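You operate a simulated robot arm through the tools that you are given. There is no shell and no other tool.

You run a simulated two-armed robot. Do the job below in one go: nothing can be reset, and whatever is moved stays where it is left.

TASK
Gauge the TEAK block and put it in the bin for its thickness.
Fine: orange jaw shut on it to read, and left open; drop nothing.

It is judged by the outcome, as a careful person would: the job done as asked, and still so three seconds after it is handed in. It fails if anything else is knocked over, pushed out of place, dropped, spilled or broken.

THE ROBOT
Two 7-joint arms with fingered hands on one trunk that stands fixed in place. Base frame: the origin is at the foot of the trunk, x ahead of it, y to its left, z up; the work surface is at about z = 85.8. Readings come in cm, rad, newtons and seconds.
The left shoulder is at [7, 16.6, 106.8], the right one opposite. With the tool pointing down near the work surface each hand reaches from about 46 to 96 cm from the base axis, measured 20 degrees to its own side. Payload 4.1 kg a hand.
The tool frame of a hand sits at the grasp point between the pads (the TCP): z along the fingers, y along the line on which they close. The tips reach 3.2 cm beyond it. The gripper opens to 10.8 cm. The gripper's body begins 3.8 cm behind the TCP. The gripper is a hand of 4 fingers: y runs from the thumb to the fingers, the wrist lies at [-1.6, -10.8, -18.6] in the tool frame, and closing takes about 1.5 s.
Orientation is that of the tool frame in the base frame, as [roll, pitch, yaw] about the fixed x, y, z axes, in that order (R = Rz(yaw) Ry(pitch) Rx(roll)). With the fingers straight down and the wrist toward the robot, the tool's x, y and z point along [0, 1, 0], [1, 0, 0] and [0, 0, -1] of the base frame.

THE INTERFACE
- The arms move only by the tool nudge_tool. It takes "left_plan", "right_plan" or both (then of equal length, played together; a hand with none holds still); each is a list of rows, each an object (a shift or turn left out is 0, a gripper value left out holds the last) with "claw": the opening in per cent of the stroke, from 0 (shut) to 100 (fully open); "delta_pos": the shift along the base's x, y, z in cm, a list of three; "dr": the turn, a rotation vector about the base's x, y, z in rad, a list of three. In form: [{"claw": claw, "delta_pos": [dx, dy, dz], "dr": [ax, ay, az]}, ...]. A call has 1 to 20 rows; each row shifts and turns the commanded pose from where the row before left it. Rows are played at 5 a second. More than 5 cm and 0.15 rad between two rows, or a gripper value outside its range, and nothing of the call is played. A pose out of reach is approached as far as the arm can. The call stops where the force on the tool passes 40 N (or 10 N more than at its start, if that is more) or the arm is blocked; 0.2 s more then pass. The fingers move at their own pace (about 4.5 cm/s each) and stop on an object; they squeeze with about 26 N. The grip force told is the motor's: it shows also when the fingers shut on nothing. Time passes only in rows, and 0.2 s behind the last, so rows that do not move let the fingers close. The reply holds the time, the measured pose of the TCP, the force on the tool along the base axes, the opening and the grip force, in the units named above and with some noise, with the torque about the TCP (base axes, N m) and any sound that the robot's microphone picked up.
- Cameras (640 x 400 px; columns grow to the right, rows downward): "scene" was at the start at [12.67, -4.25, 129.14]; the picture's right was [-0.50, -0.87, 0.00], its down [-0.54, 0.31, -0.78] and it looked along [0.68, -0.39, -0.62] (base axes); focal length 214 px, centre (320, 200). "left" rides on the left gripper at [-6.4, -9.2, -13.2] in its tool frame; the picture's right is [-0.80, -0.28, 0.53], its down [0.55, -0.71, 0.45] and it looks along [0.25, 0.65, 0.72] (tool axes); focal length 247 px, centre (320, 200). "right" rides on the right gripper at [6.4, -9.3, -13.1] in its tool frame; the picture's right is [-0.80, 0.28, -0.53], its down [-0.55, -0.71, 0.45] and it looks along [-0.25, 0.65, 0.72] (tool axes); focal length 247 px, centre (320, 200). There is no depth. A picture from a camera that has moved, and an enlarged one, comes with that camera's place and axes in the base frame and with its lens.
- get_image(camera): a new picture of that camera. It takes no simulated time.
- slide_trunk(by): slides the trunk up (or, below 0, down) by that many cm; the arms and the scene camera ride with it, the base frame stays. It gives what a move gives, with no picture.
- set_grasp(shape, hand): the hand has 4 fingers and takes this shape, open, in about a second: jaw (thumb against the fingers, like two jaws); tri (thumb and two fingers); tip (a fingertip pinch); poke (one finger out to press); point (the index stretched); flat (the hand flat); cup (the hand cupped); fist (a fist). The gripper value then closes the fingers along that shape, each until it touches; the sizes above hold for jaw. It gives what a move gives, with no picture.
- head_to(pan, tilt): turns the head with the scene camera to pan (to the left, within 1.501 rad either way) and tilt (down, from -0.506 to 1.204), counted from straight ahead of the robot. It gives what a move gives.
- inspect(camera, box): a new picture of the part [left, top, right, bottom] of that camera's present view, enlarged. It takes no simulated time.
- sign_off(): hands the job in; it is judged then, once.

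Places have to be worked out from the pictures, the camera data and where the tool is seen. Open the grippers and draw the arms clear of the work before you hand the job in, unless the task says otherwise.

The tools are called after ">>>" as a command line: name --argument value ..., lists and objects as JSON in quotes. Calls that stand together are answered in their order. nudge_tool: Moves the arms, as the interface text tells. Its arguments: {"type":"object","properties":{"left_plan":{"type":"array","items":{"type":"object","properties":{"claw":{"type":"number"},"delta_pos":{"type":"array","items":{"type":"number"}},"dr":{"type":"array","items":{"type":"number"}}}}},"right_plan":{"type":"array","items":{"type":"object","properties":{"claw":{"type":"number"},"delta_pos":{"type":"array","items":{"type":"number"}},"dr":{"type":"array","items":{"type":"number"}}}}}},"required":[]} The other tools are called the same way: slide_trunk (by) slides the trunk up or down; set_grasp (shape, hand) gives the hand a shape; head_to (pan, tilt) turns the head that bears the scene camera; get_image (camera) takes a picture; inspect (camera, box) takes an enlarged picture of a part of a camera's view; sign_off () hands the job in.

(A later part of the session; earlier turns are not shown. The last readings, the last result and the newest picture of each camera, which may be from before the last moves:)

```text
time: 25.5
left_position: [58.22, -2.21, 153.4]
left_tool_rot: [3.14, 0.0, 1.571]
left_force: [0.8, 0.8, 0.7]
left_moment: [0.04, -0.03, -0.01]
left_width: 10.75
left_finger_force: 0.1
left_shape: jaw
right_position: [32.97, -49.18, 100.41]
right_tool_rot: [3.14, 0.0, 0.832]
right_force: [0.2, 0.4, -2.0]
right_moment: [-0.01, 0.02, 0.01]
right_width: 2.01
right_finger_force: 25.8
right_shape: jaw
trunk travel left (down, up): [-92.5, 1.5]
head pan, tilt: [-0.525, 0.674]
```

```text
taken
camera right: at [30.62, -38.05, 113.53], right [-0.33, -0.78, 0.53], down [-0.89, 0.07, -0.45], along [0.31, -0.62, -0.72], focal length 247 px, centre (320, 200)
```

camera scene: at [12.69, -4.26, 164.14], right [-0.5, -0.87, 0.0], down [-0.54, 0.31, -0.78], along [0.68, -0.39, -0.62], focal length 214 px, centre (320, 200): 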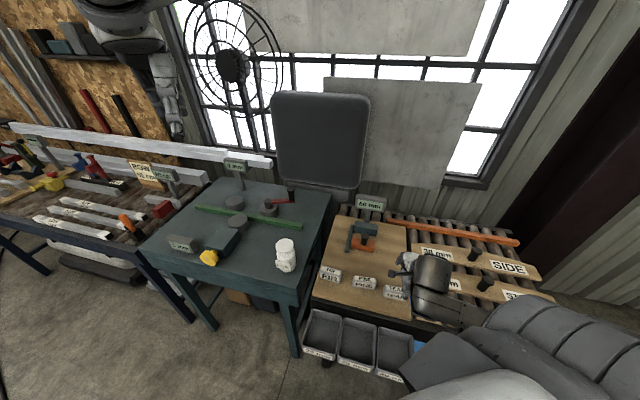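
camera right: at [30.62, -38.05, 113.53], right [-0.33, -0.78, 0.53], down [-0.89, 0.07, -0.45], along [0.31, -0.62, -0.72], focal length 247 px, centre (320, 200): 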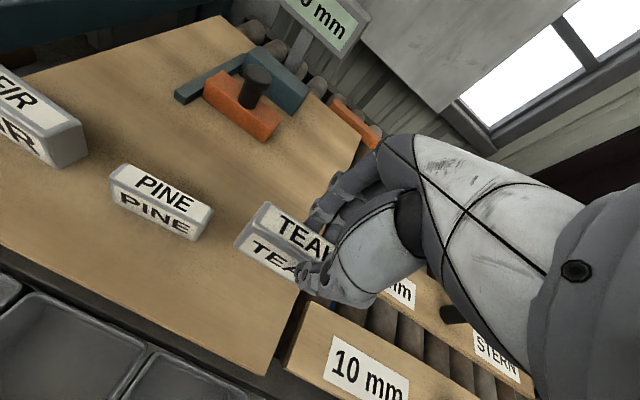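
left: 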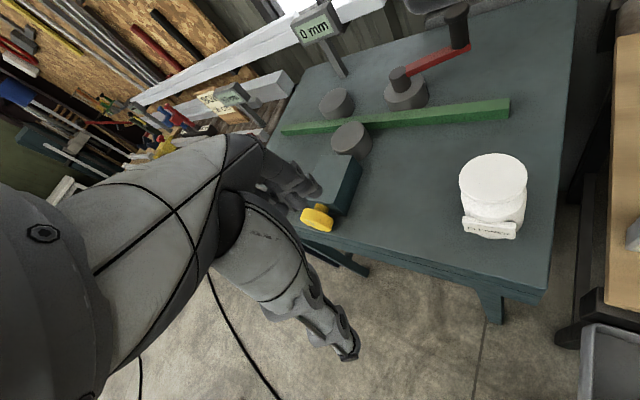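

Hold is firm and level. The block bottom is about 6.7 cm below the TCP, so I'll travel at z ≈ 102.6 (clearing the knob by about 2 cm) to above the gap, slightly right of the knob.

>>> nudge_tool --right_plan '[{"delta_pos": [1.0, -0.4, 1.1], "claw": 0}, {"delta_pos": [2.0, -0.8, 1.1], "dr": [0, 0, -0.004]}, {"delta_pos": [2.2, -0.8, 0], "dr": [0, 0, -0.004]}, {"delta_pos": [2.3, -0.85, 0], "dr": [0, 0, -0.004]}, {"delta_pos": [2.3, -0.85, 0], "dr": [0, 0, -0.004]}, {"delta_pos": [2.3, -0.85, 0], "dr": [0, 0, -0.004]}, {"delta_pos": [2.3, -0.85, 0], "dr": [0, 0, -0.004]}, {"delta_pos": [2.3, -0.85, 0]}, {"delta_pos": [2.3, -0.85, 0]}, {"delta_pos": [2.3, -0.85, 0]}, {"delta_pos": [2.0, -0.8, 0]}, {"delta_pos": [1.5, -0.6, 0]}, {"delta_pos": [0.8, -0.3, 0]}, {"delta_pos": [0, 0, 0]}]'

>>> get_image --camera "right"

>>> inspect --camera "scene" --box '[320, 160, 480, 280]'

```text
time: 28.5
left_position: [58.35, -2.19, 153.29]
left_tool_rot: [3.14, -0.001, 1.572]
left_force: [-0.1, 0.6, 0.0]
left_moment: [-0.02, -0.05, -0.01]
left_width: 10.76
left_finger_force: 0.1
left_shape: jaw
right_position: [58.7, -58.78, 102.55]
right_tool_rot: [3.141, 0.0, 0.809]
right_force: [-0.4, -0.8, -2.6]
right_moment: [0.0, 0.02, 0.02]
right_width: 2.0
right_finger_force: 26.0
right_shape: jaw
trunk travel left (down, up): [-92.5, 1.5]
head pan, tilt: [-0.525, 0.674]
```

```text
taken
camera right: at [56.55, -47.67, 115.65], right [-0.35, -0.77, 0.53], down [-0.89, 0.09, -0.45], along [0.3, -0.63, -0.72], focal length 247 px, centre (320, 200)
```

right: 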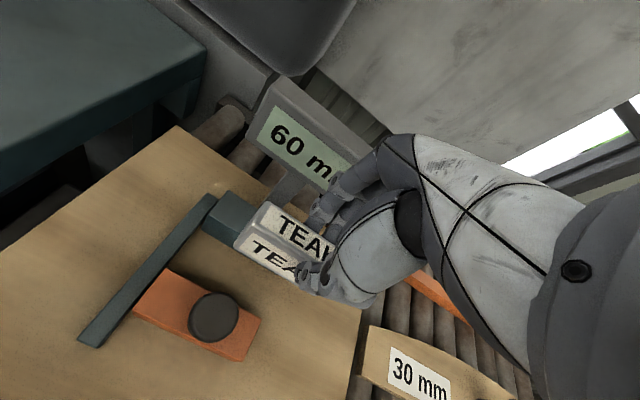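

```text
3.33 times, centred on (400, 220) of scene
camera zoom: at [12.7, -4.27, 164.14], right [-0.5, -0.87, 0.0], down [-0.54, 0.31, -0.78], along [0.68, -0.39, -0.62], focal length 715 px, centre (53, 133)
```

zoom: 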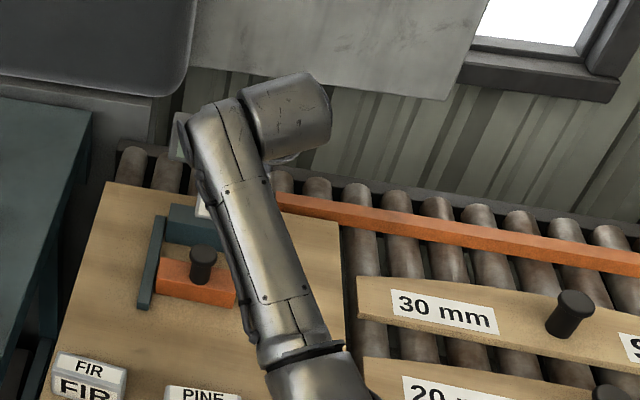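

The hand is at [58.7, -58.8, 102.6] over the gauge. I'll zoom the hand camera to measure the jaw, anvil and knob directly in the tool frame before lowering.

>>> inspect --camera "right" --box '[70, 180, 270, 370]'

>>> inspect --camera "right" --box '[190, 170, 390, 320]'

```text
2.11 times, centred on (170, 275) of right
camera zoom: at [56.55, -47.67, 115.65], right [-0.35, -0.77, 0.53], down [-0.89, 0.09, -0.45], along [0.3, -0.63, -0.72], focal length 520 px, centre (636, 42)
```

zoom: 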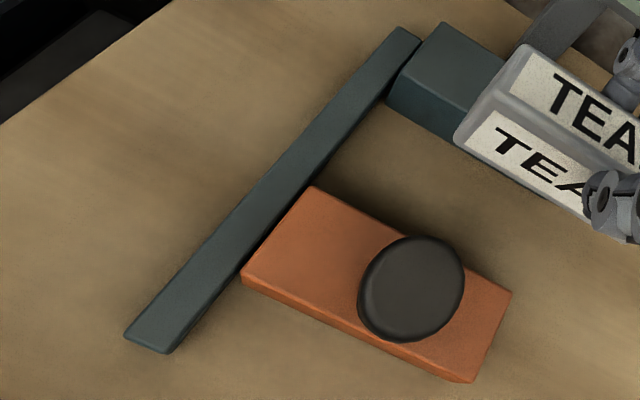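

```text
2.67 times, centred on (290, 245) of right
camera zoom: at [56.55, -47.67, 115.65], right [-0.35, -0.77, 0.53], down [-0.89, 0.09, -0.45], along [0.3, -0.63, -0.72], focal length 659 px, centre (400, 80)
```

zoom: 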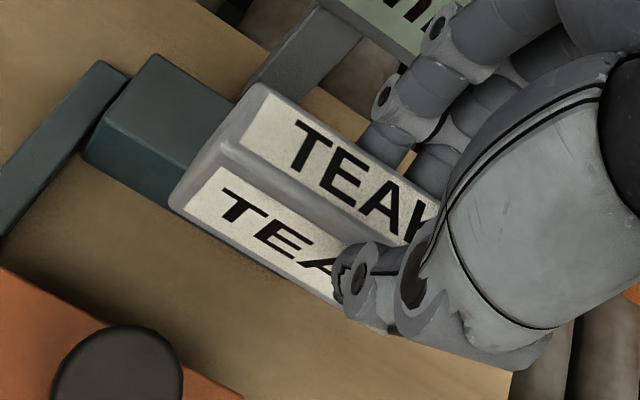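

In the tool frame the jaw face sits about 2.9 cm behind and the anvil about 3.3 cm ahead, so the block is centred in the gap; the knob is about 3.3 cm to the left. I'll shift 0.5 cm further right for thumb clearance and lower to z 95.

>>> nudge_tool --right_plan '[{"delta_pos": [-0.35, -0.36, 0], "claw": 0}, {"delta_pos": [0, 0, -1.2]}, {"delta_pos": [0, 0, -1.2]}, {"delta_pos": [0, 0, -1.2]}, {"delta_pos": [0, 0, -1.2]}, {"delta_pos": [0, 0, -1.2]}, {"delta_pos": [0, 0, -1.0]}, {"delta_pos": [0, 0, -0.5]}, {"delta_pos": [0, 0, 0]}]'

>>> inspect --camera "right" --box '[150, 150, 390, 350]'

>>> inspect --camera "scene" --box '[350, 200, 410, 240]'

```text
time: 30.5
left_position: [58.24, -2.25, 153.42]
left_tool_rot: [-3.14, 0.002, 1.572]
left_force: [-0.7, -0.2, -0.3]
left_moment: [-0.02, 0.01, -0.04]
left_width: 10.74
left_finger_force: 0.1
left_shape: jaw
right_position: [58.32, -59.24, 94.98]
right_tool_rot: [-3.14, -0.001, 0.807]
right_force: [-0.3, -0.2, -1.6]
right_moment: [-0.01, -0.04, 0.04]
right_width: 2.01
right_finger_force: 25.8
right_shape: jaw
trunk travel left (down, up): [-92.5, 1.5]
head pan, tilt: [-0.525, 0.674]
```

```text
2.00 times, centred on (270, 250) of right
camera zoom: at [56.18, -48.0, 108.1], right [-0.35, -0.77, 0.53], down [-0.89, 0.09, -0.45], along [0.3, -0.63, -0.72], focal length 494 px, centre (420, 100)
```

zoom: 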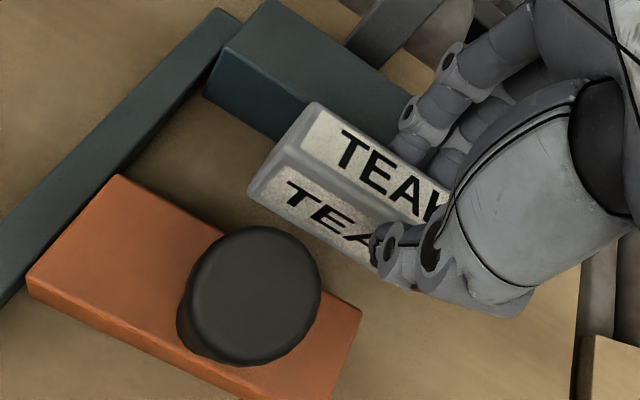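

```text
10.00 times, centred on (380, 220) of scene
camera zoom: at [12.72, -4.28, 164.13], right [-0.5, -0.87, 0.0], down [-0.54, 0.31, -0.78], along [0.68, -0.39, -0.62], focal length 2145 px, centre (-280, 0)
```

zoom: 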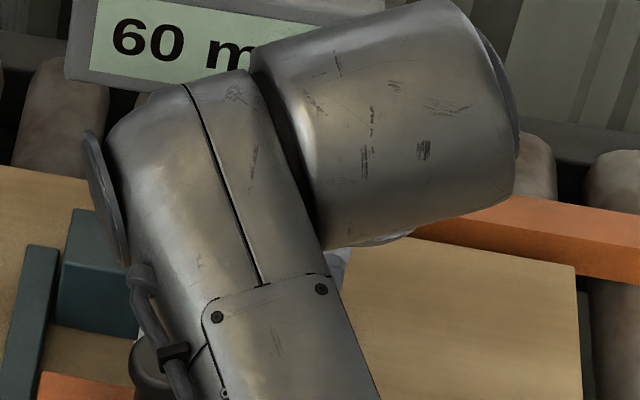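

The block hangs cleanly between jaw and anvil, and the thumb clears the knob. I'll lower the last 2.4 cm, slowing near contact.

>>> nudge_tool --right_plan '[{"delta_pos": [0, 0, -0.8], "claw": 0}, {"delta_pos": [0, 0, -0.7]}, {"delta_pos": [0, 0, -0.4]}, {"delta_pos": [0, 0, -0.2]}, {"delta_pos": [0, 0, -0.1]}, {"delta_pos": [0, 0, 0]}]'

>>> inspect --camera "right" --box '[150, 150, 390, 350]'

```text
time: 31.9
left_position: [58.26, -2.25, 153.33]
left_tool_rot: [3.141, -0.001, 1.571]
left_force: [-0.1, 0.1, 0.9]
left_moment: [0.01, -0.01, 0.01]
left_width: 10.76
left_finger_force: 0.1
left_shape: jaw
right_position: [58.31, -59.24, 92.76]
right_tool_rot: [3.14, 0.001, 0.807]
right_force: [-1.2, 0.5, -0.6]
right_moment: [-0.06, 0.01, -0.03]
right_width: 2.01
right_finger_force: 26.4
right_shape: jaw
trunk travel left (down, up): [-92.5, 1.5]
head pan, tilt: [-0.525, 0.674]
```

```text
2.00 times, centred on (270, 250) of right
camera zoom: at [56.18, -48.01, 105.95], right [-0.35, -0.77, 0.53], down [-0.89, 0.09, -0.45], along [0.3, -0.63, -0.72], focal length 494 px, centre (420, 100)
```

zoom: 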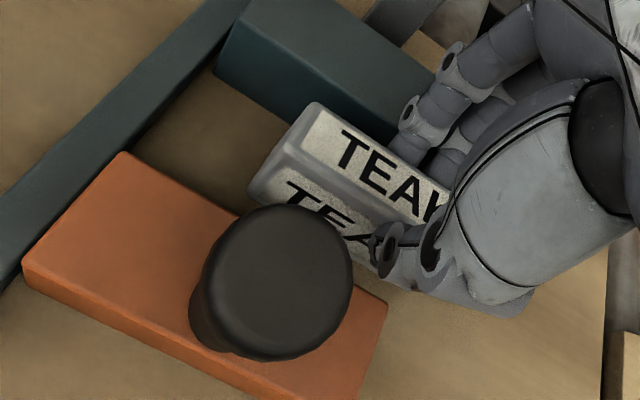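

Nearly seated (z force -0.6 N). I'll lower in 0.1 cm steps until the board takes the weight.

>>> nudge_tool --right_plan '[{"delta_pos": [0, 0, -0.1], "claw": 0}, {"delta_pos": [0, 0, -0.06]}, {"delta_pos": [0, 0, 0]}]'

```text
time: 32.7
left_position: [58.24, -1.96, 153.43]
left_tool_rot: [-3.141, -0.002, 1.573]
left_force: [0.0, -0.1, -1.5]
left_moment: [0.01, 0.0, 0.05]
left_width: 10.73
left_finger_force: 0.0
left_shape: jaw
right_position: [58.22, -59.13, 92.78]
right_tool_rot: [-3.14, 0.0, 0.808]
right_force: [0.1, 2.1, 3.7]
right_moment: [-0.14, -0.1, 0.0]
right_width: 2.02
right_finger_force: 25.8
right_shape: jaw
trunk travel left (down, up): [-92.5, 1.5]
head pan, tilt: [-0.525, 0.674]
```

Contact force 3.7 N appeared slightly early with a small moment, so I want to see what is touching before releasing. I'll check the views.

>>> get_image --camera "right"

>>> inspect --camera "right" --box '[230, 150, 350, 250]'

>>> get_image --camera "left"

>>> get_image --camera "scene"

```text
taken
camera right: at [56.1, -47.96, 105.86], right [-0.35, -0.77, 0.53], down [-0.89, 0.09, -0.45], along [0.3, -0.63, -0.72], focal length 247 px, centre (320, 200)
```

right: 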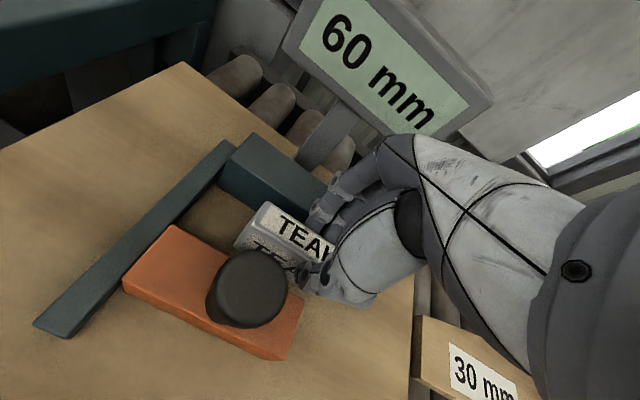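

```text
4.00 times, centred on (290, 200) of right
camera zoom: at [56.1, -47.96, 105.86], right [-0.35, -0.77, 0.53], down [-0.89, 0.09, -0.45], along [0.3, -0.63, -0.72], focal length 988 px, centre (440, 200)
```

zoom: 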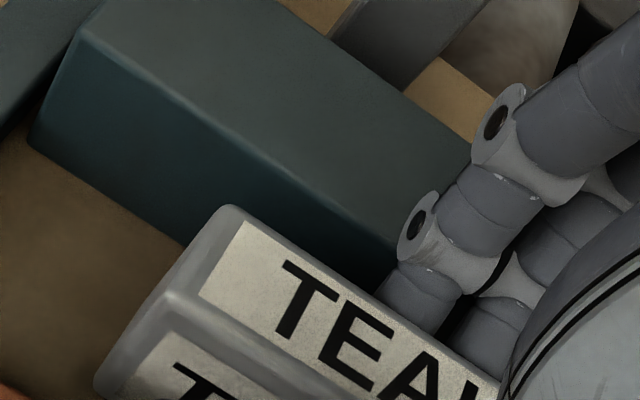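

```text
taken
camera left: at [48.82, -8.44, 166.47], right [-0.28, -0.8, -0.53], down [-0.71, 0.55, -0.45], along [0.65, 0.25, -0.72], focal length 247 px, centre (320, 200)
```

left: 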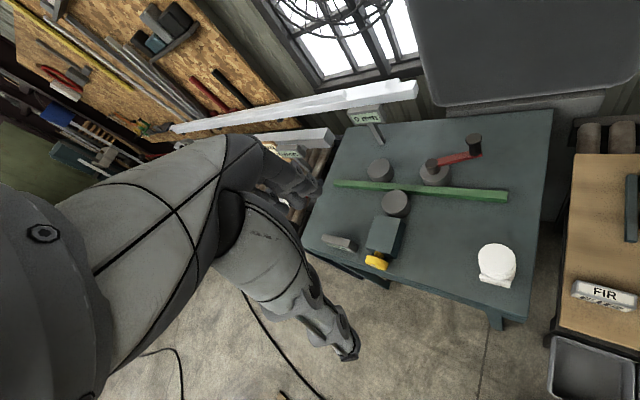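

```text
taken
camera scene: at [12.61, -4.17, 164.15], right [-0.5, -0.87, 0.0], down [-0.54, 0.31, -0.78], along [0.68, -0.39, -0.62], focal length 214 px, centre (320, 200)
```

scene: 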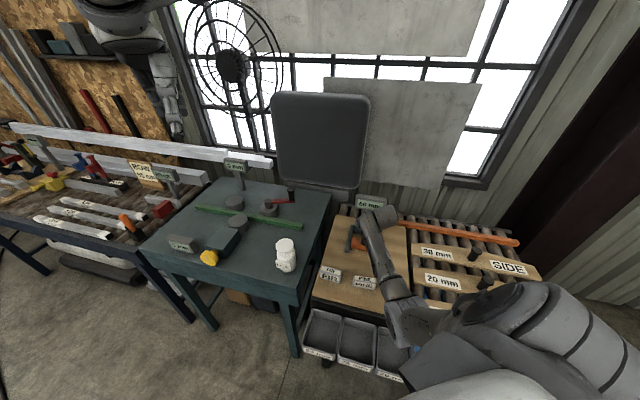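

The fingers' outer joints appear very close to the anvil's front top edge. I'll lift 0.5 cm, shift 0.7 cm back toward the jaw (about 1.9 cm of room there), and set down again.

>>> nudge_tool --right_plan '[{"delta_pos": [0, 0, 0.5], "claw": 0}, {"delta_pos": [-0.25, 0.24, 0]}, {"delta_pos": [-0.25, 0.24, 0]}, {"delta_pos": [0, 0, -0.25]}, {"delta_pos": [0, 0, -0.15]}, {"delta_pos": [0, 0, 0]}]'

>>> inspect --camera "right" --box '[200, 150, 360, 280]'

```text
time: 34.1
left_position: [58.33, -2.27, 153.34]
left_tool_rot: [3.142, 0.001, 1.571]
left_force: [0.6, 0.3, 0.3]
left_moment: [0.02, 0.02, 0.02]
left_width: 10.76
left_finger_force: 0.0
left_shape: jaw
right_position: [57.69, -58.62, 92.74]
right_tool_rot: [-3.141, 0.001, 0.807]
right_force: [-0.8, -0.3, -1.0]
right_moment: [0.0, 0.01, 0.0]
right_width: 2.0
right_finger_force: 26.2
right_shape: jaw
trunk travel left (down, up): [-92.5, 1.5]
head pan, tilt: [-0.525, 0.674]
```

```text
3.08 times, centred on (280, 215) of right
camera zoom: at [55.61, -47.51, 105.82], right [-0.35, -0.77, 0.53], down [-0.89, 0.09, -0.45], along [0.3, -0.63, -0.72], focal length 760 px, centre (443, 154)
```

zoom: 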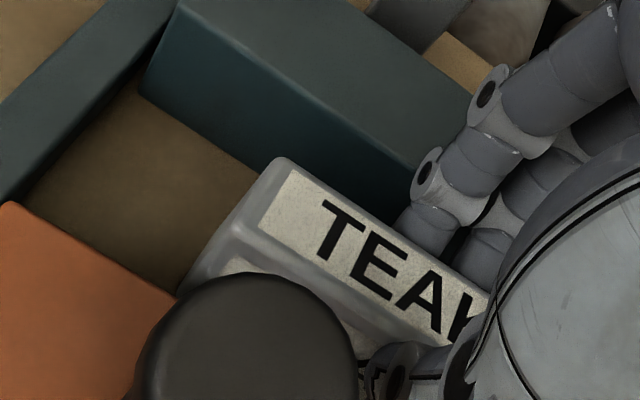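

Clearer now: the fingers are off the anvil edge, and no early contact at the same height. Lowering in small steps to the board.

>>> nudge_tool --right_plan '[{"delta_pos": [0, 0, -0.1], "claw": 0}, {"delta_pos": [0, 0, -0.05]}, {"delta_pos": [0, 0, 0]}]'

```text
time: 34.9
left_position: [58.27, -2.19, 153.25]
left_tool_rot: [-3.141, -0.001, 1.571]
left_force: [0.5, -0.9, -0.2]
left_moment: [0.0, 0.0, -0.01]
left_width: 10.74
left_finger_force: 0.0
left_shape: jaw
right_position: [57.77, -58.73, 92.61]
right_tool_rot: [-3.14, 0.001, 0.808]
right_force: [-0.4, 0.4, -1.7]
right_moment: [-0.01, 0.01, 0.04]
right_width: 2.02
right_finger_force: 25.9
right_shape: jaw
trunk travel left (down, up): [-92.5, 1.5]
head pan, tilt: [-0.525, 0.674]
```

Still carrying weight (-1.7 N) at z 92.61; continuing down in tiny steps.

>>> nudge_tool --right_plan '[{"delta_pos": [0, 0, -0.08], "claw": 0}, {"delta_pos": [0, 0, -0.06]}, {"delta_pos": [0, 0, 0]}]'

```text
time: 35.7
left_position: [58.37, -2.15, 153.41]
left_tool_rot: [3.141, -0.001, 1.571]
left_force: [-0.1, 0.7, 0.7]
left_moment: [-0.03, 0.01, 0.0]
left_width: 10.78
left_finger_force: 0.1
left_shape: jaw
right_position: [57.8, -58.69, 92.46]
right_tool_rot: [3.14, 0.001, 0.807]
right_force: [-0.1, 0.0, 1.0]
right_moment: [-0.07, -0.04, 0.01]
right_width: 2.03
right_finger_force: 26.5
right_shape: jaw
trunk travel left (down, up): [-92.5, 1.5]
head pan, tilt: [-0.525, 0.674]
```

Seated: +1.0 N at z 92.46, matching the height where I gripped it. I'll open just to 30% to release it without sweeping the knob or anvil.

>>> nudge_tool --right_plan '[{"claw": 15}, {"claw": 30}, {"claw": 30}, {"claw": 30}, {"claw": 30}]'

>>> inspect --camera "right" --box '[200, 150, 360, 280]'

```text
time: 36.9
left_position: [58.2, -2.14, 153.41]
left_tool_rot: [3.141, 0.0, 1.571]
left_force: [0.4, 0.0, -0.5]
left_moment: [0.0, 0.0, -0.01]
left_width: 10.75
left_finger_force: 0.0
left_shape: jaw
right_position: [57.78, -58.73, 92.45]
right_tool_rot: [3.141, -0.001, 0.808]
right_force: [0.7, 0.0, 4.0]
right_moment: [-0.09, -0.05, 0.0]
right_width: 3.1
right_finger_force: 0.1
right_shape: jaw
trunk travel left (down, up): [-92.5, 1.5]
head pan, tilt: [-0.525, 0.674]
```

```text
3.08 times, centred on (280, 215) of right
camera zoom: at [55.6, -47.5, 105.6], right [-0.35, -0.77, 0.53], down [-0.89, 0.09, -0.45], along [0.3, -0.63, -0.72], focal length 760 px, centre (443, 154)
```

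zoom: 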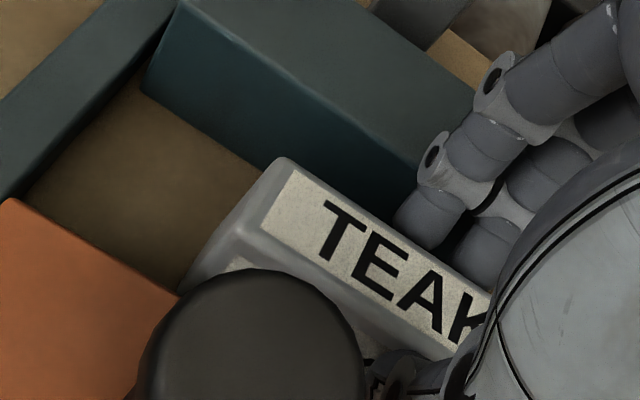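

The block stays put and the fingers are open 3.1 cm; a light 4 N upward contact on the finger side (anvil edge) will vanish on lifting. I'll rise straight up.

>>> nudge_tool --right_plan '[{"delta_pos": [0, 0, 0.4]}, {"delta_pos": [0, 0, 0.6]}, {"delta_pos": [0, 0, 1.0]}, {"delta_pos": [0, 0, 1.5]}, {"delta_pos": [0, 0, 2]}, {"delta_pos": [0, 0, 2]}, {"delta_pos": [0, 0, 2]}, {"delta_pos": [0, 0, 0]}]'

>>> inspect --camera "right" --box '[100, 100, 420, 380]'

>>> inspect --camera "right" --box '[210, 0, 470, 160]'

```text
time: 38.7
left_position: [58.33, -2.18, 153.33]
left_tool_rot: [-3.141, 0.0, 1.571]
left_force: [0.5, -0.2, 0.0]
left_moment: [0.0, 0.01, 0.02]
left_width: 10.77
left_finger_force: 0.0
left_shape: jaw
right_position: [57.72, -58.84, 101.98]
right_tool_rot: [-3.141, 0.0, 0.809]
right_force: [-0.7, 0.1, -0.8]
right_moment: [-0.01, 0.02, 0.01]
right_width: 3.24
right_finger_force: 0.1
right_shape: jaw
trunk travel left (down, up): [-92.5, 1.5]
head pan, tilt: [-0.525, 0.674]
```

```text
1.43 times, centred on (260, 240) of right
camera zoom: at [55.57, -47.5, 115.11], right [-0.35, -0.77, 0.53], down [-0.89, 0.09, -0.45], along [0.3, -0.63, -0.72], focal length 353 px, centre (406, 143)
```

zoom: 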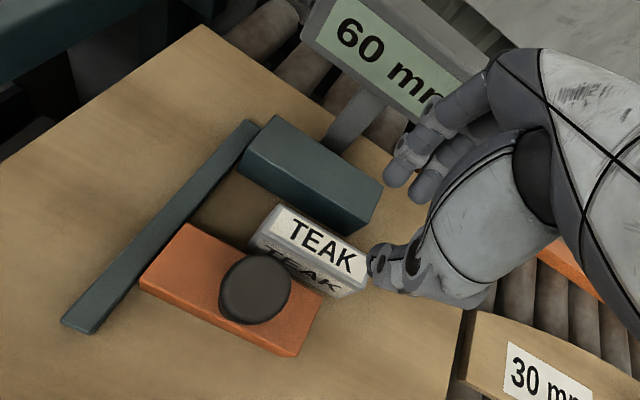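

```text
2.46 times, centred on (340, 80) of right
camera zoom: at [55.57, -47.5, 115.11], right [-0.35, -0.77, 0.53], down [-0.89, 0.09, -0.45], along [0.3, -0.63, -0.72], focal length 608 px, centre (271, 495)
```

zoom: 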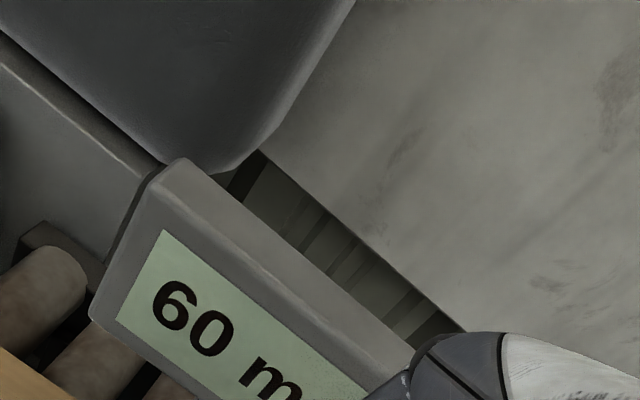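

TEAK now stands in the gauge gap and the display still reads 60 mm. The knob is near [57.4, -52.9], with its head about z 92.4–93.8. I'll open to 65% and move over it at z 102.

>>> nudge_tool --right_plan '[{"delta_pos": [0, 1.0, 0], "claw": 65}, {"delta_pos": [-0.1, 1.5, 0]}, {"delta_pos": [-0.1, 1.5, 0]}, {"delta_pos": [-0.1, 1.5, 0]}, {"delta_pos": [0, 0.5, 0]}, {"delta_pos": [0, 0, 0]}]'

>>> get_image --camera "right"

>>> inspect --camera "scene" --box '[330, 180, 430, 260]'

```text
time: 40.1
left_position: [58.33, -2.27, 153.33]
left_tool_rot: [-3.141, 0.002, 1.571]
left_force: [-0.6, 0.1, -0.4]
left_moment: [0.02, 0.0, 0.01]
left_width: 10.76
left_finger_force: 0.0
left_shape: jaw
right_position: [57.5, -52.49, 102.05]
right_tool_rot: [-3.139, 0.001, 0.808]
right_force: [0.3, 0.7, 0.3]
right_moment: [0.01, -0.01, -0.01]
right_width: 6.98
right_finger_force: 0.0
right_shape: jaw
trunk travel left (down, up): [-92.5, 1.5]
head pan, tilt: [-0.525, 0.674]
```

```text
taken
camera right: at [55.39, -41.43, 115.05], right [-0.35, -0.77, 0.53], down [-0.89, 0.09, -0.45], along [0.3, -0.63, -0.72], focal length 247 px, centre (320, 200)
```

right: 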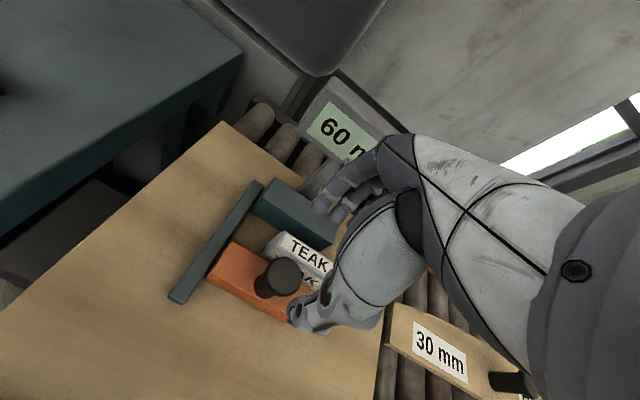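

```text
5.00 times, centred on (380, 220) of scene
camera zoom: at [12.69, -4.28, 164.14], right [-0.5, -0.87, 0.0], down [-0.54, 0.31, -0.78], along [0.68, -0.39, -0.62], focal length 1072 px, centre (20, 100)
```

zoom: 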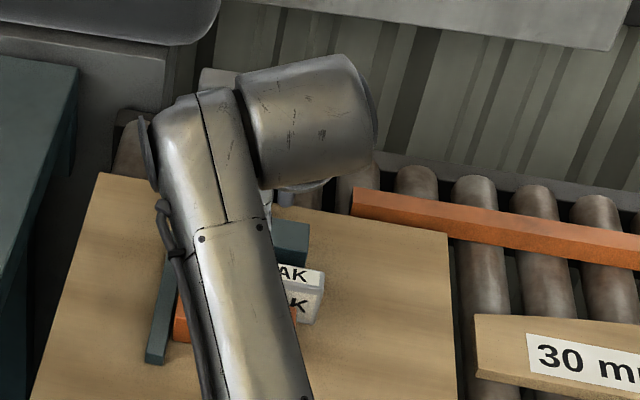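

Over the knob now; I'll zoom the hand camera to centre the grip on it.

>>> inspect --camera "right" --box '[200, 180, 400, 340]'

```text
2.50 times, centred on (300, 260) of right
camera zoom: at [55.39, -41.43, 115.05], right [-0.35, -0.77, 0.53], down [-0.89, 0.09, -0.45], along [0.3, -0.63, -0.72], focal length 617 px, centre (370, 50)
```

zoom: 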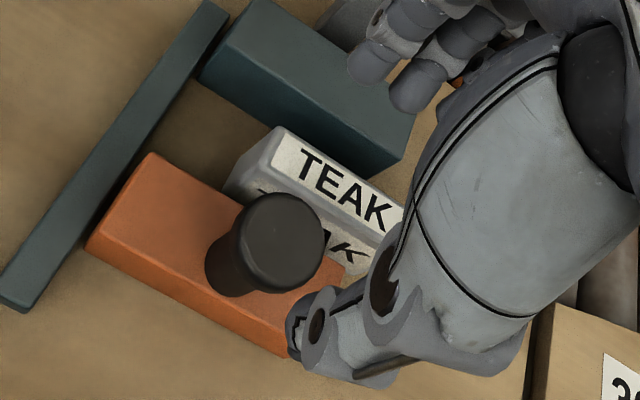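

The knob is within about 0.5 cm of the grip centre. I'll correct by [-0.17, -0.47], narrow to 55%, and descend to z ≈ 96.5 first.

>>> nudge_tool --right_plan '[{"delta_pos": [-0.17, -0.47, 0], "claw": 55}, {"delta_pos": [0, 0, -1.5]}, {"delta_pos": [0, 0, -1.5]}, {"delta_pos": [0, 0, -1.5]}, {"delta_pos": [0, 0, -1.0]}, {"delta_pos": [0, 0, 0]}]'

>>> inspect --camera "right" --box '[200, 150, 400, 310]'

```text
time: 41.5
left_position: [58.28, -2.14, 153.34]
left_tool_rot: [3.141, 0.0, 1.572]
left_force: [-0.2, 1.0, 0.6]
left_moment: [0.0, 0.01, 0.01]
left_width: 10.77
left_finger_force: 0.2
left_shape: jaw
right_position: [57.44, -52.97, 96.48]
right_tool_rot: [-3.141, 0.0, 0.809]
right_force: [-0.2, 0.3, -0.5]
right_moment: [-0.02, 0.01, -0.04]
right_width: 5.98
right_finger_force: 0.0
right_shape: jaw
trunk travel left (down, up): [-92.5, 1.5]
head pan, tilt: [-0.525, 0.674]
```

```text
2.50 times, centred on (300, 230) of right
camera zoom: at [55.21, -41.91, 109.45], right [-0.35, -0.77, 0.53], down [-0.89, 0.09, -0.45], along [0.3, -0.63, -0.72], focal length 617 px, centre (370, 125)
```

zoom: 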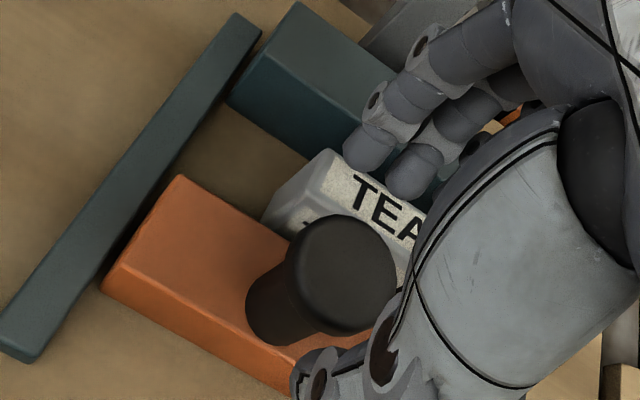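

The knob lies on the line between the thumb and fingers. I'll descend 1.7 cm to z ≈ 94.8, keeping the tips above TEAK's top at 90.8.

>>> nudge_tool --right_plan '[{"delta_pos": [0, 0, -0.6]}, {"delta_pos": [0, 0, -0.6]}, {"delta_pos": [0, 0, -0.5]}, {"delta_pos": [0, 0, 0]}]'

>>> inspect --camera "right" --box '[200, 150, 400, 310]'

```text
time: 42.5
left_position: [58.25, -2.25, 153.4]
left_tool_rot: [-3.141, -0.001, 1.572]
left_force: [-1.3, 0.6, -0.2]
left_moment: [-0.02, 0.0, 0.01]
left_width: 10.78
left_finger_force: 0.1
left_shape: jaw
right_position: [57.3, -53.02, 94.75]
right_tool_rot: [3.142, 0.0, 0.808]
right_force: [-0.2, 0.0, -0.6]
right_moment: [0.0, -0.03, 0.03]
right_width: 5.98
right_finger_force: 0.0
right_shape: jaw
trunk travel left (down, up): [-92.5, 1.5]
head pan, tilt: [-0.525, 0.674]
```

```text
2.50 times, centred on (300, 230) of right
camera zoom: at [55.18, -41.91, 107.81], right [-0.35, -0.77, 0.53], down [-0.89, 0.09, -0.45], along [0.3, -0.63, -0.72], focal length 617 px, centre (370, 125)
```

zoom: 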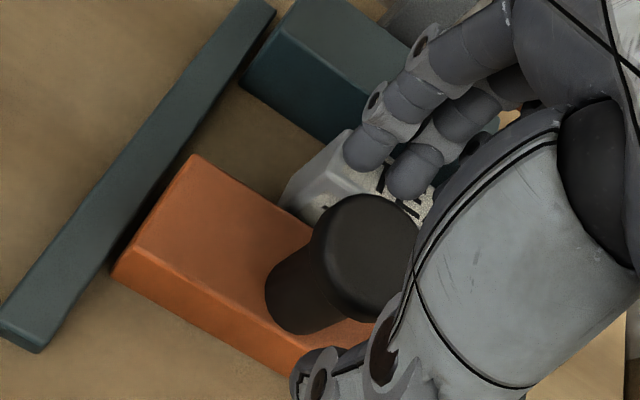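

No contact yet and the fingertips hover above the block. I'll close gently on the knob head.

>>> nudge_tool --right_plan '[{"claw": 40}, {"claw": 30}, {"claw": 20}, {"claw": 10}, {"claw": 10}, {"claw": 10}]'

>>> inspect --camera "right" --box '[200, 150, 400, 310]'

```text
time: 43.9
left_position: [58.25, -2.19, 153.41]
left_tool_rot: [3.141, -0.001, 1.571]
left_force: [-0.2, -1.1, 0.6]
left_moment: [0.0, -0.03, 0.0]
left_width: 10.76
left_finger_force: 0.1
left_shape: jaw
right_position: [57.28, -53.09, 94.57]
right_tool_rot: [-3.141, 0.0, 0.808]
right_force: [-2.0, -1.6, -0.3]
right_moment: [-0.07, 0.0, 0.04]
right_width: 2.14
right_finger_force: 26.4
right_shape: jaw
trunk travel left (down, up): [-92.5, 1.5]
head pan, tilt: [-0.525, 0.674]
```

```text
2.50 times, centred on (300, 230) of right
camera zoom: at [55.14, -41.96, 107.81], right [-0.35, -0.77, 0.53], down [-0.89, 0.09, -0.45], along [0.3, -0.63, -0.72], focal length 617 px, centre (370, 125)
```

zoom: 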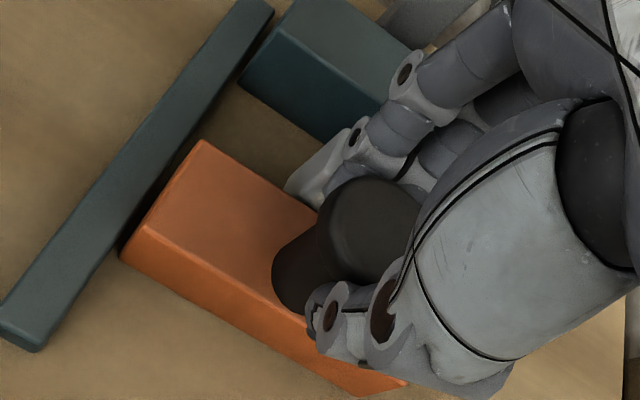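

The grip has closed around the knob's stem (2.1 cm, 26 N). I'll push the jaw toward the anvil in 0.4 cm steps, about 2.8 cm first, and read the display.

>>> nudge_tool --right_plan '[{"delta_pos": [0.22, -0.21, 0], "claw": 10}, {"delta_pos": [0.29, -0.276, 0]}, {"delta_pos": [0.29, -0.276, 0]}, {"delta_pos": [0.29, -0.276, 0]}, {"delta_pos": [0.29, -0.276, 0]}, {"delta_pos": [0.29, -0.276, 0]}, {"delta_pos": [0.29, -0.276, 0]}, {"delta_pos": [0, 0, 0]}]'

>>> get_image --camera "right"

>>> inspect --camera "right" --box '[200, 150, 400, 310]'

```text
time: 45.7
left_position: [58.29, -2.28, 153.35]
left_tool_rot: [-3.139, -0.001, 1.571]
left_force: [-0.7, -0.4, -0.4]
left_moment: [0.02, 0.0, -0.02]
left_width: 10.77
left_finger_force: 0.0
left_shape: jaw
right_position: [59.27, -55.07, 94.87]
right_tool_rot: [-3.141, -0.001, 0.809]
right_force: [-3.3, -1.9, -1.1]
right_moment: [-0.05, 0.07, 0.02]
right_width: 2.16
right_finger_force: 26.2
right_shape: jaw
trunk travel left (down, up): [-92.5, 1.5]
head pan, tilt: [-0.525, 0.674]
```

```text
taken
camera right: at [57.09, -43.92, 107.82], right [-0.35, -0.77, 0.53], down [-0.89, 0.09, -0.45], along [0.3, -0.63, -0.72], focal length 247 px, centre (320, 200)
```

right: 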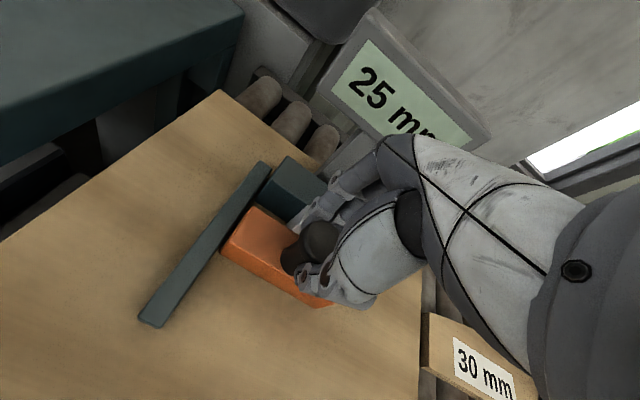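

```text
2.50 times, centred on (300, 230) of right
camera zoom: at [57.09, -43.92, 107.82], right [-0.35, -0.77, 0.53], down [-0.89, 0.09, -0.45], along [0.3, -0.63, -0.72], focal length 617 px, centre (370, 125)
```

zoom: 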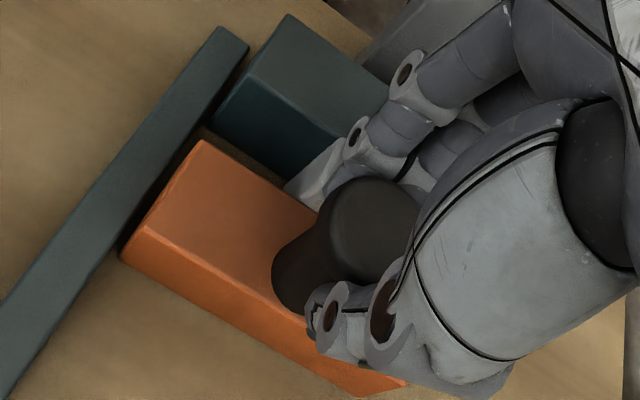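

The display dropped to 25 mm but the reaction along the push is only about 1 N, so the jaw isn't firmly shut yet. I'll continue in 0.15 cm steps until force builds.

>>> nudge_tool --right_plan '[{"delta_pos": [0.11, -0.104, 0], "claw": 10}, {"delta_pos": [0.11, -0.104, 0]}, {"delta_pos": [0, 0, 0]}]'

>>> inspect --camera "right" --box '[300, 0, 500, 150]'

```text
time: 46.5
left_position: [58.1, -2.16, 153.33]
left_tool_rot: [-3.14, -0.001, 1.571]
left_force: [0.0, -0.4, -0.4]
left_moment: [0.0, -0.02, 0.0]
left_width: 10.75
left_finger_force: 0.2
left_shape: jaw
right_position: [59.43, -55.18, 94.81]
right_tool_rot: [3.142, 0.001, 0.807]
right_force: [-9.6, 2.3, -2.6]
right_moment: [0.07, 0.25, 0.05]
right_width: 2.1
right_finger_force: 26.0
right_shape: jaw
trunk travel left (down, up): [-92.5, 1.5]
head pan, tilt: [-0.525, 0.674]
```

```text
2.67 times, centred on (400, 75) of right
camera zoom: at [57.24, -44.05, 107.82], right [-0.35, -0.77, 0.53], down [-0.89, 0.09, -0.45], along [0.3, -0.63, -0.72], focal length 659 px, centre (107, 533)
```

zoom: 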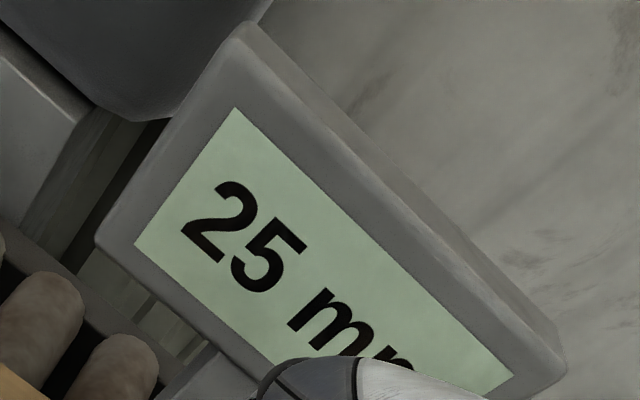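

Reaction has risen to about 8.5 N with the display at 25 mm. I'll press a bit more to make sure the jaw is fully seated and the reading stable.

>>> nudge_tool --right_plan '[{"delta_pos": [0.08, -0.076, 0], "claw": 10}, {"delta_pos": [0.08, -0.076, 0]}, {"delta_pos": [0, 0, 0]}, {"delta_pos": [0, 0, 0]}]'

>>> inspect --camera "right" --box '[300, 0, 500, 150]'

>>> inspect --camera "right" --box '[200, 150, 400, 310]'

>>> inspect --camera "scene" --box '[340, 180, 440, 260]'

```text
time: 47.5
left_position: [58.06, -2.04, 153.36]
left_tool_rot: [-3.142, 0.0, 1.571]
left_force: [0.9, 0.6, -0.4]
left_moment: [-0.02, 0.02, -0.01]
left_width: 10.73
left_finger_force: 0.1
left_shape: jaw
right_position: [59.51, -55.35, 94.82]
right_tool_rot: [3.141, -0.001, 0.811]
right_force: [-12.5, 6.1, -6.7]
right_moment: [0.2, 0.38, 0.01]
right_width: 2.07
right_finger_force: 26.6
right_shape: jaw
trunk travel left (down, up): [-92.5, 1.5]
head pan, tilt: [-0.525, 0.674]
```

```text
2.67 times, centred on (400, 75) of right
camera zoom: at [57.38, -44.16, 107.86], right [-0.35, -0.77, 0.53], down [-0.89, 0.09, -0.45], along [0.3, -0.63, -0.72], focal length 659 px, centre (107, 533)
```

zoom: 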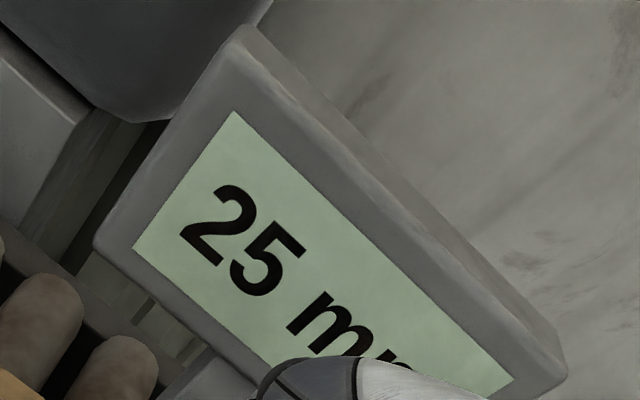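

```text
2.50 times, centred on (300, 230) of right
camera zoom: at [57.38, -44.16, 107.86], right [-0.35, -0.77, 0.53], down [-0.89, 0.09, -0.45], along [0.3, -0.63, -0.72], focal length 617 px, centre (370, 125)
```

zoom: 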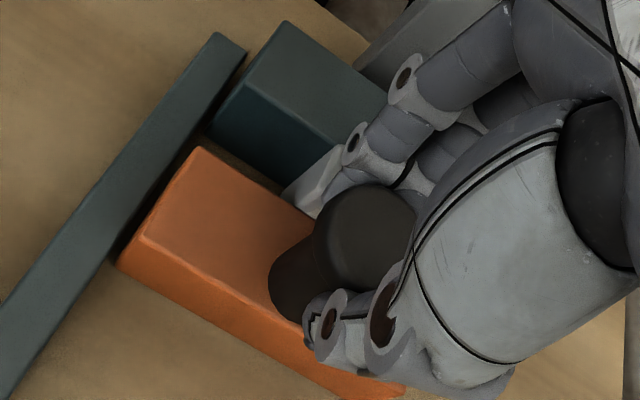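

```text
5.00 times, centred on (390, 220) of scene
camera zoom: at [12.52, -4.21, 164.15], right [-0.5, -0.87, 0.0], down [-0.54, 0.31, -0.78], along [0.68, -0.39, -0.62], focal length 1072 px, centre (-30, 100)
```

zoom: 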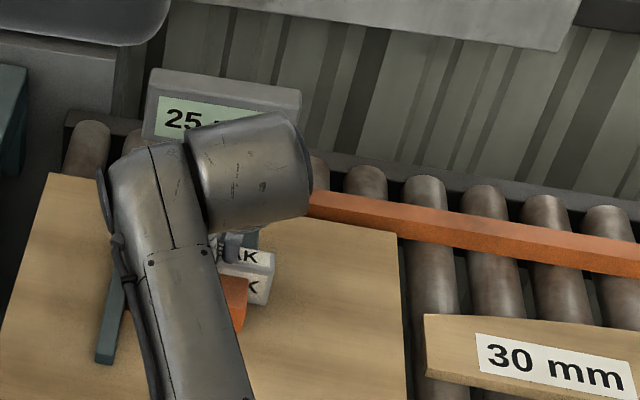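

The reading is stable at 25 mm under about 13 N. Since my gripper read about 2.0 cm (it also reads thin on the stem), I'll check closely that the block sits flush and isn't skewed between the faces.

>>> inspect --camera "right" --box '[255, 175, 335, 235]'

>>> inspect --camera "scene" --box '[375, 215, 415, 245]'

```text
6.67 times, centred on (295, 205) of right
camera zoom: at [57.38, -44.16, 107.86], right [-0.35, -0.77, 0.53], down [-0.89, 0.09, -0.45], along [0.3, -0.63, -0.72], focal length 1646 px, centre (487, 167)
```

zoom: 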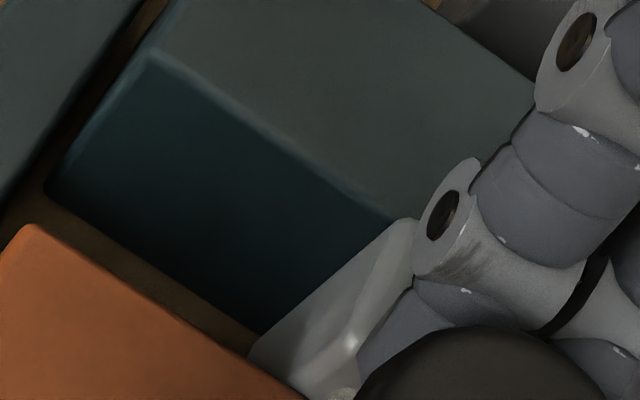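

```text
13.33 times, centred on (395, 230) of scene
camera zoom: at [12.52, -4.21, 164.15], right [-0.5, -0.87, 0.0], down [-0.54, 0.31, -0.78], along [0.68, -0.39, -0.62], focal length 2860 px, centre (-680, -200)
```

zoom: 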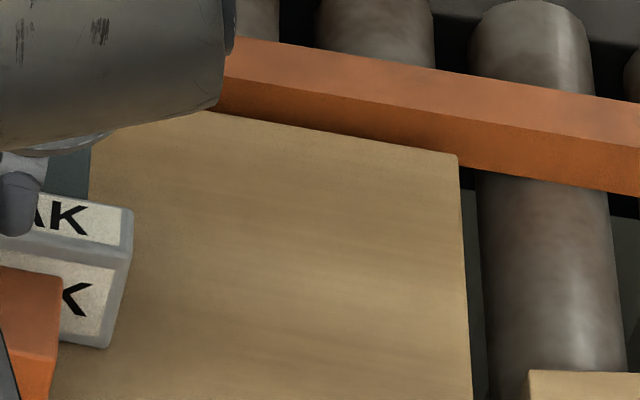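

The reading held at 25 mm through increasing load (the hand crept 0.37 cm but the jaw had already stopped), and the block is flush on the anvil, so TEAK is 25 mm. Now I'll draw the jaw back open by about 3.5 cm.

>>> nudge_tool --right_plan '[{"delta_pos": [-0.15, 0.14, 0], "claw": 10}, {"delta_pos": [-0.22, 0.21, 0]}, {"delta_pos": [-0.29, 0.276, 0]}, {"delta_pos": [-0.29, 0.276, 0]}, {"delta_pos": [-0.29, 0.276, 0]}, {"delta_pos": [-0.29, 0.276, 0]}, {"delta_pos": [-0.29, 0.276, 0]}, {"delta_pos": [-0.29, 0.276, 0]}, {"delta_pos": [-0.29, 0.276, 0]}, {"delta_pos": [-0.15, 0.14, 0]}, {"delta_pos": [0, 0, 0]}]'

>>> get_image --camera "right"

>>> inspect --camera "right" --box '[200, 150, 400, 310]'

```text
time: 49.9
left_position: [58.3, -2.33, 153.35]
left_tool_rot: [3.141, -0.001, 1.571]
left_force: [-0.1, 0.5, 0.8]
left_moment: [0.02, 0.01, 0.03]
left_width: 10.77
left_finger_force: 0.2
left_shape: jaw
right_position: [57.11, -52.94, 94.8]
right_tool_rot: [-3.14, 0.0, 0.808]
right_force: [-2.3, -2.8, -1.1]
right_moment: [-0.05, 0.04, 0.04]
right_width: 2.13
right_finger_force: 26.0
right_shape: jaw
trunk travel left (down, up): [-92.5, 1.5]
head pan, tilt: [-0.525, 0.674]
```

```text
taken
camera right: at [54.98, -41.83, 107.84], right [-0.35, -0.77, 0.53], down [-0.89, 0.09, -0.45], along [0.3, -0.63, -0.72], focal length 247 px, centre (320, 200)
```

right: 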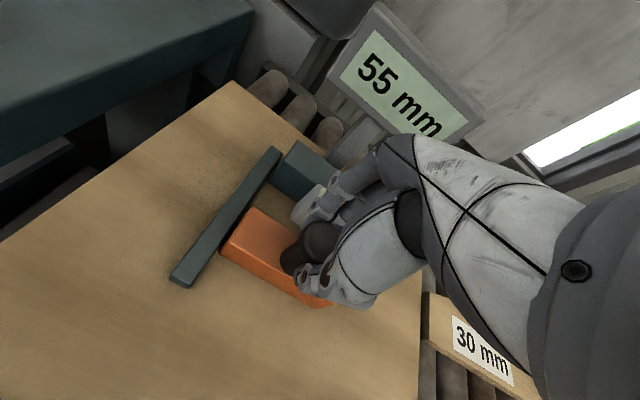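

```text
2.50 times, centred on (300, 230) of right
camera zoom: at [54.98, -41.83, 107.84], right [-0.35, -0.77, 0.53], down [-0.89, 0.09, -0.45], along [0.3, -0.63, -0.72], focal length 617 px, centre (370, 125)
```

zoom: 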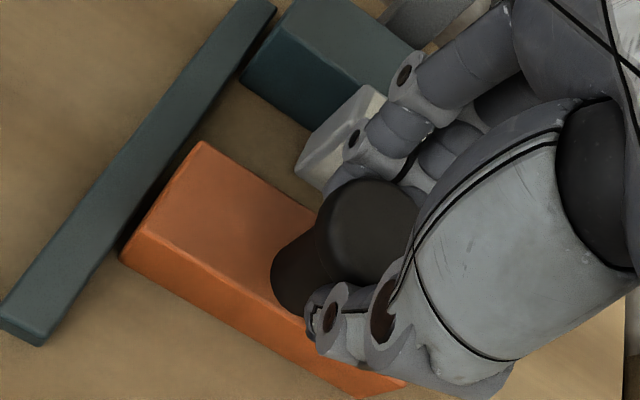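

The jaw has opened to 55 mm. I'll draw it the last 0.5 cm back to its original 60 mm.

>>> nudge_tool --right_plan '[{"delta_pos": [-0.15, 0.14, 0], "claw": 10}, {"delta_pos": [-0.15, 0.14, 0]}, {"delta_pos": [-0.07, 0.07, 0]}, {"delta_pos": [0, 0, 0]}]'

>>> inspect --camera "right" --box '[300, 0, 500, 150]'

```text
time: 50.9
left_position: [58.18, -2.28, 153.31]
left_tool_rot: [3.141, 0.0, 1.572]
left_force: [-0.2, -0.2, 0.5]
left_moment: [-0.02, 0.0, -0.03]
left_width: 10.76
left_finger_force: 0.0
left_shape: jaw
right_position: [56.86, -52.75, 94.8]
right_tool_rot: [3.141, 0.0, 0.807]
right_force: [-2.0, -4.6, -1.4]
right_moment: [-0.14, -0.01, 0.01]
right_width: 2.07
right_finger_force: 26.3
right_shape: jaw
trunk travel left (down, up): [-92.5, 1.5]
head pan, tilt: [-0.525, 0.674]
```

```text
2.67 times, centred on (400, 75) of right
camera zoom: at [54.67, -41.51, 107.84], right [-0.35, -0.77, 0.53], down [-0.89, 0.09, -0.45], along [0.3, -0.63, -0.72], focal length 659 px, centre (107, 533)
```

zoom: 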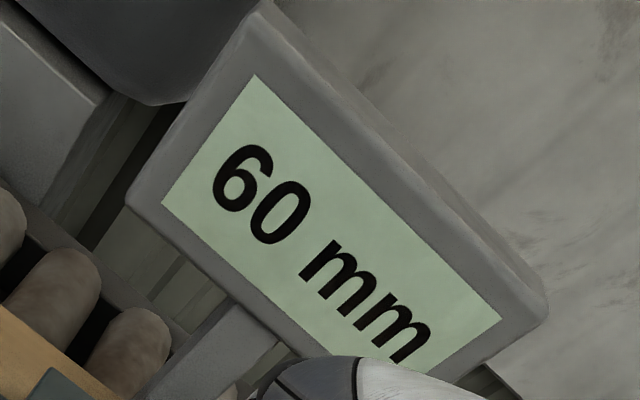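

The display is back to 60 mm, so the jaw is left open. I'll release the knob and rise clear.

>>> nudge_tool --right_plan '[{"claw": 30}, {"claw": 55}, {"claw": 55}, {"claw": 55}, {"delta_pos": [0, 0, 1]}, {"delta_pos": [0, 0, 2]}, {"delta_pos": [0, 0, 2]}, {"delta_pos": [0, 0, 2]}, {"delta_pos": [0, 0, 2]}, {"delta_pos": [0, 0, 0]}]'

>>> get_image --camera "right"

>>> inspect --camera "right" --box '[180, 150, 380, 310]'

```text
time: 53.1
left_position: [58.21, -2.17, 153.45]
left_tool_rot: [-3.141, 0.0, 1.57]
left_force: [0.5, -0.5, 0.7]
left_moment: [0.0, 0.0, 0.02]
left_width: 10.76
left_finger_force: 0.2
left_shape: jaw
right_position: [56.84, -52.4, 103.73]
right_tool_rot: [3.141, 0.0, 0.807]
right_force: [-0.7, 0.4, 1.2]
right_moment: [-0.02, 0.03, -0.03]
right_width: 5.88
right_finger_force: 0.1
right_shape: jaw
trunk travel left (down, up): [-92.5, 1.5]
head pan, tilt: [-0.525, 0.674]
```

```text
taken
camera right: at [54.67, -41.28, 116.82], right [-0.35, -0.77, 0.53], down [-0.89, 0.09, -0.45], along [0.3, -0.63, -0.72], focal length 247 px, centre (320, 200)
```

right: 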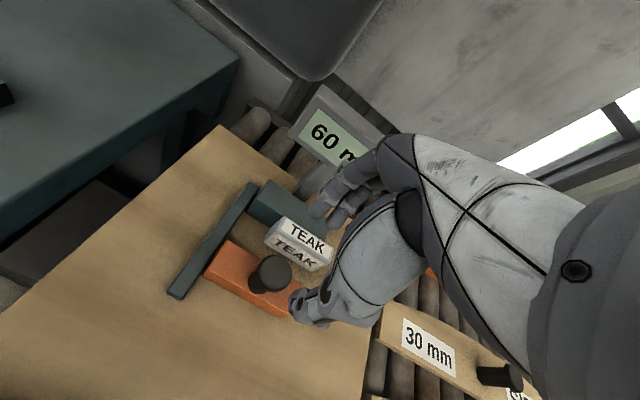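

```text
2.50 times, centred on (280, 230) of right
camera zoom: at [54.67, -41.28, 116.82], right [-0.35, -0.77, 0.53], down [-0.89, 0.09, -0.45], along [0.3, -0.63, -0.72], focal length 617 px, centre (420, 125)
```

zoom: 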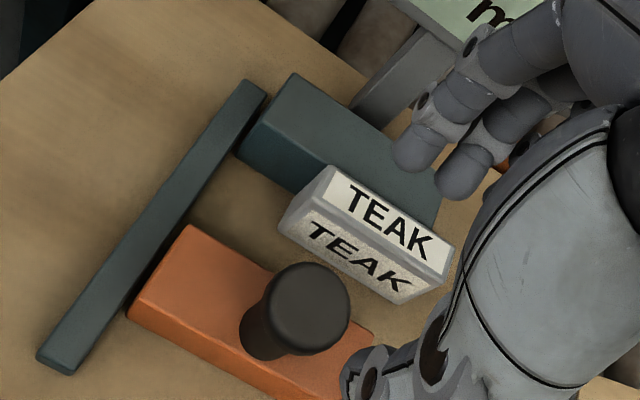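

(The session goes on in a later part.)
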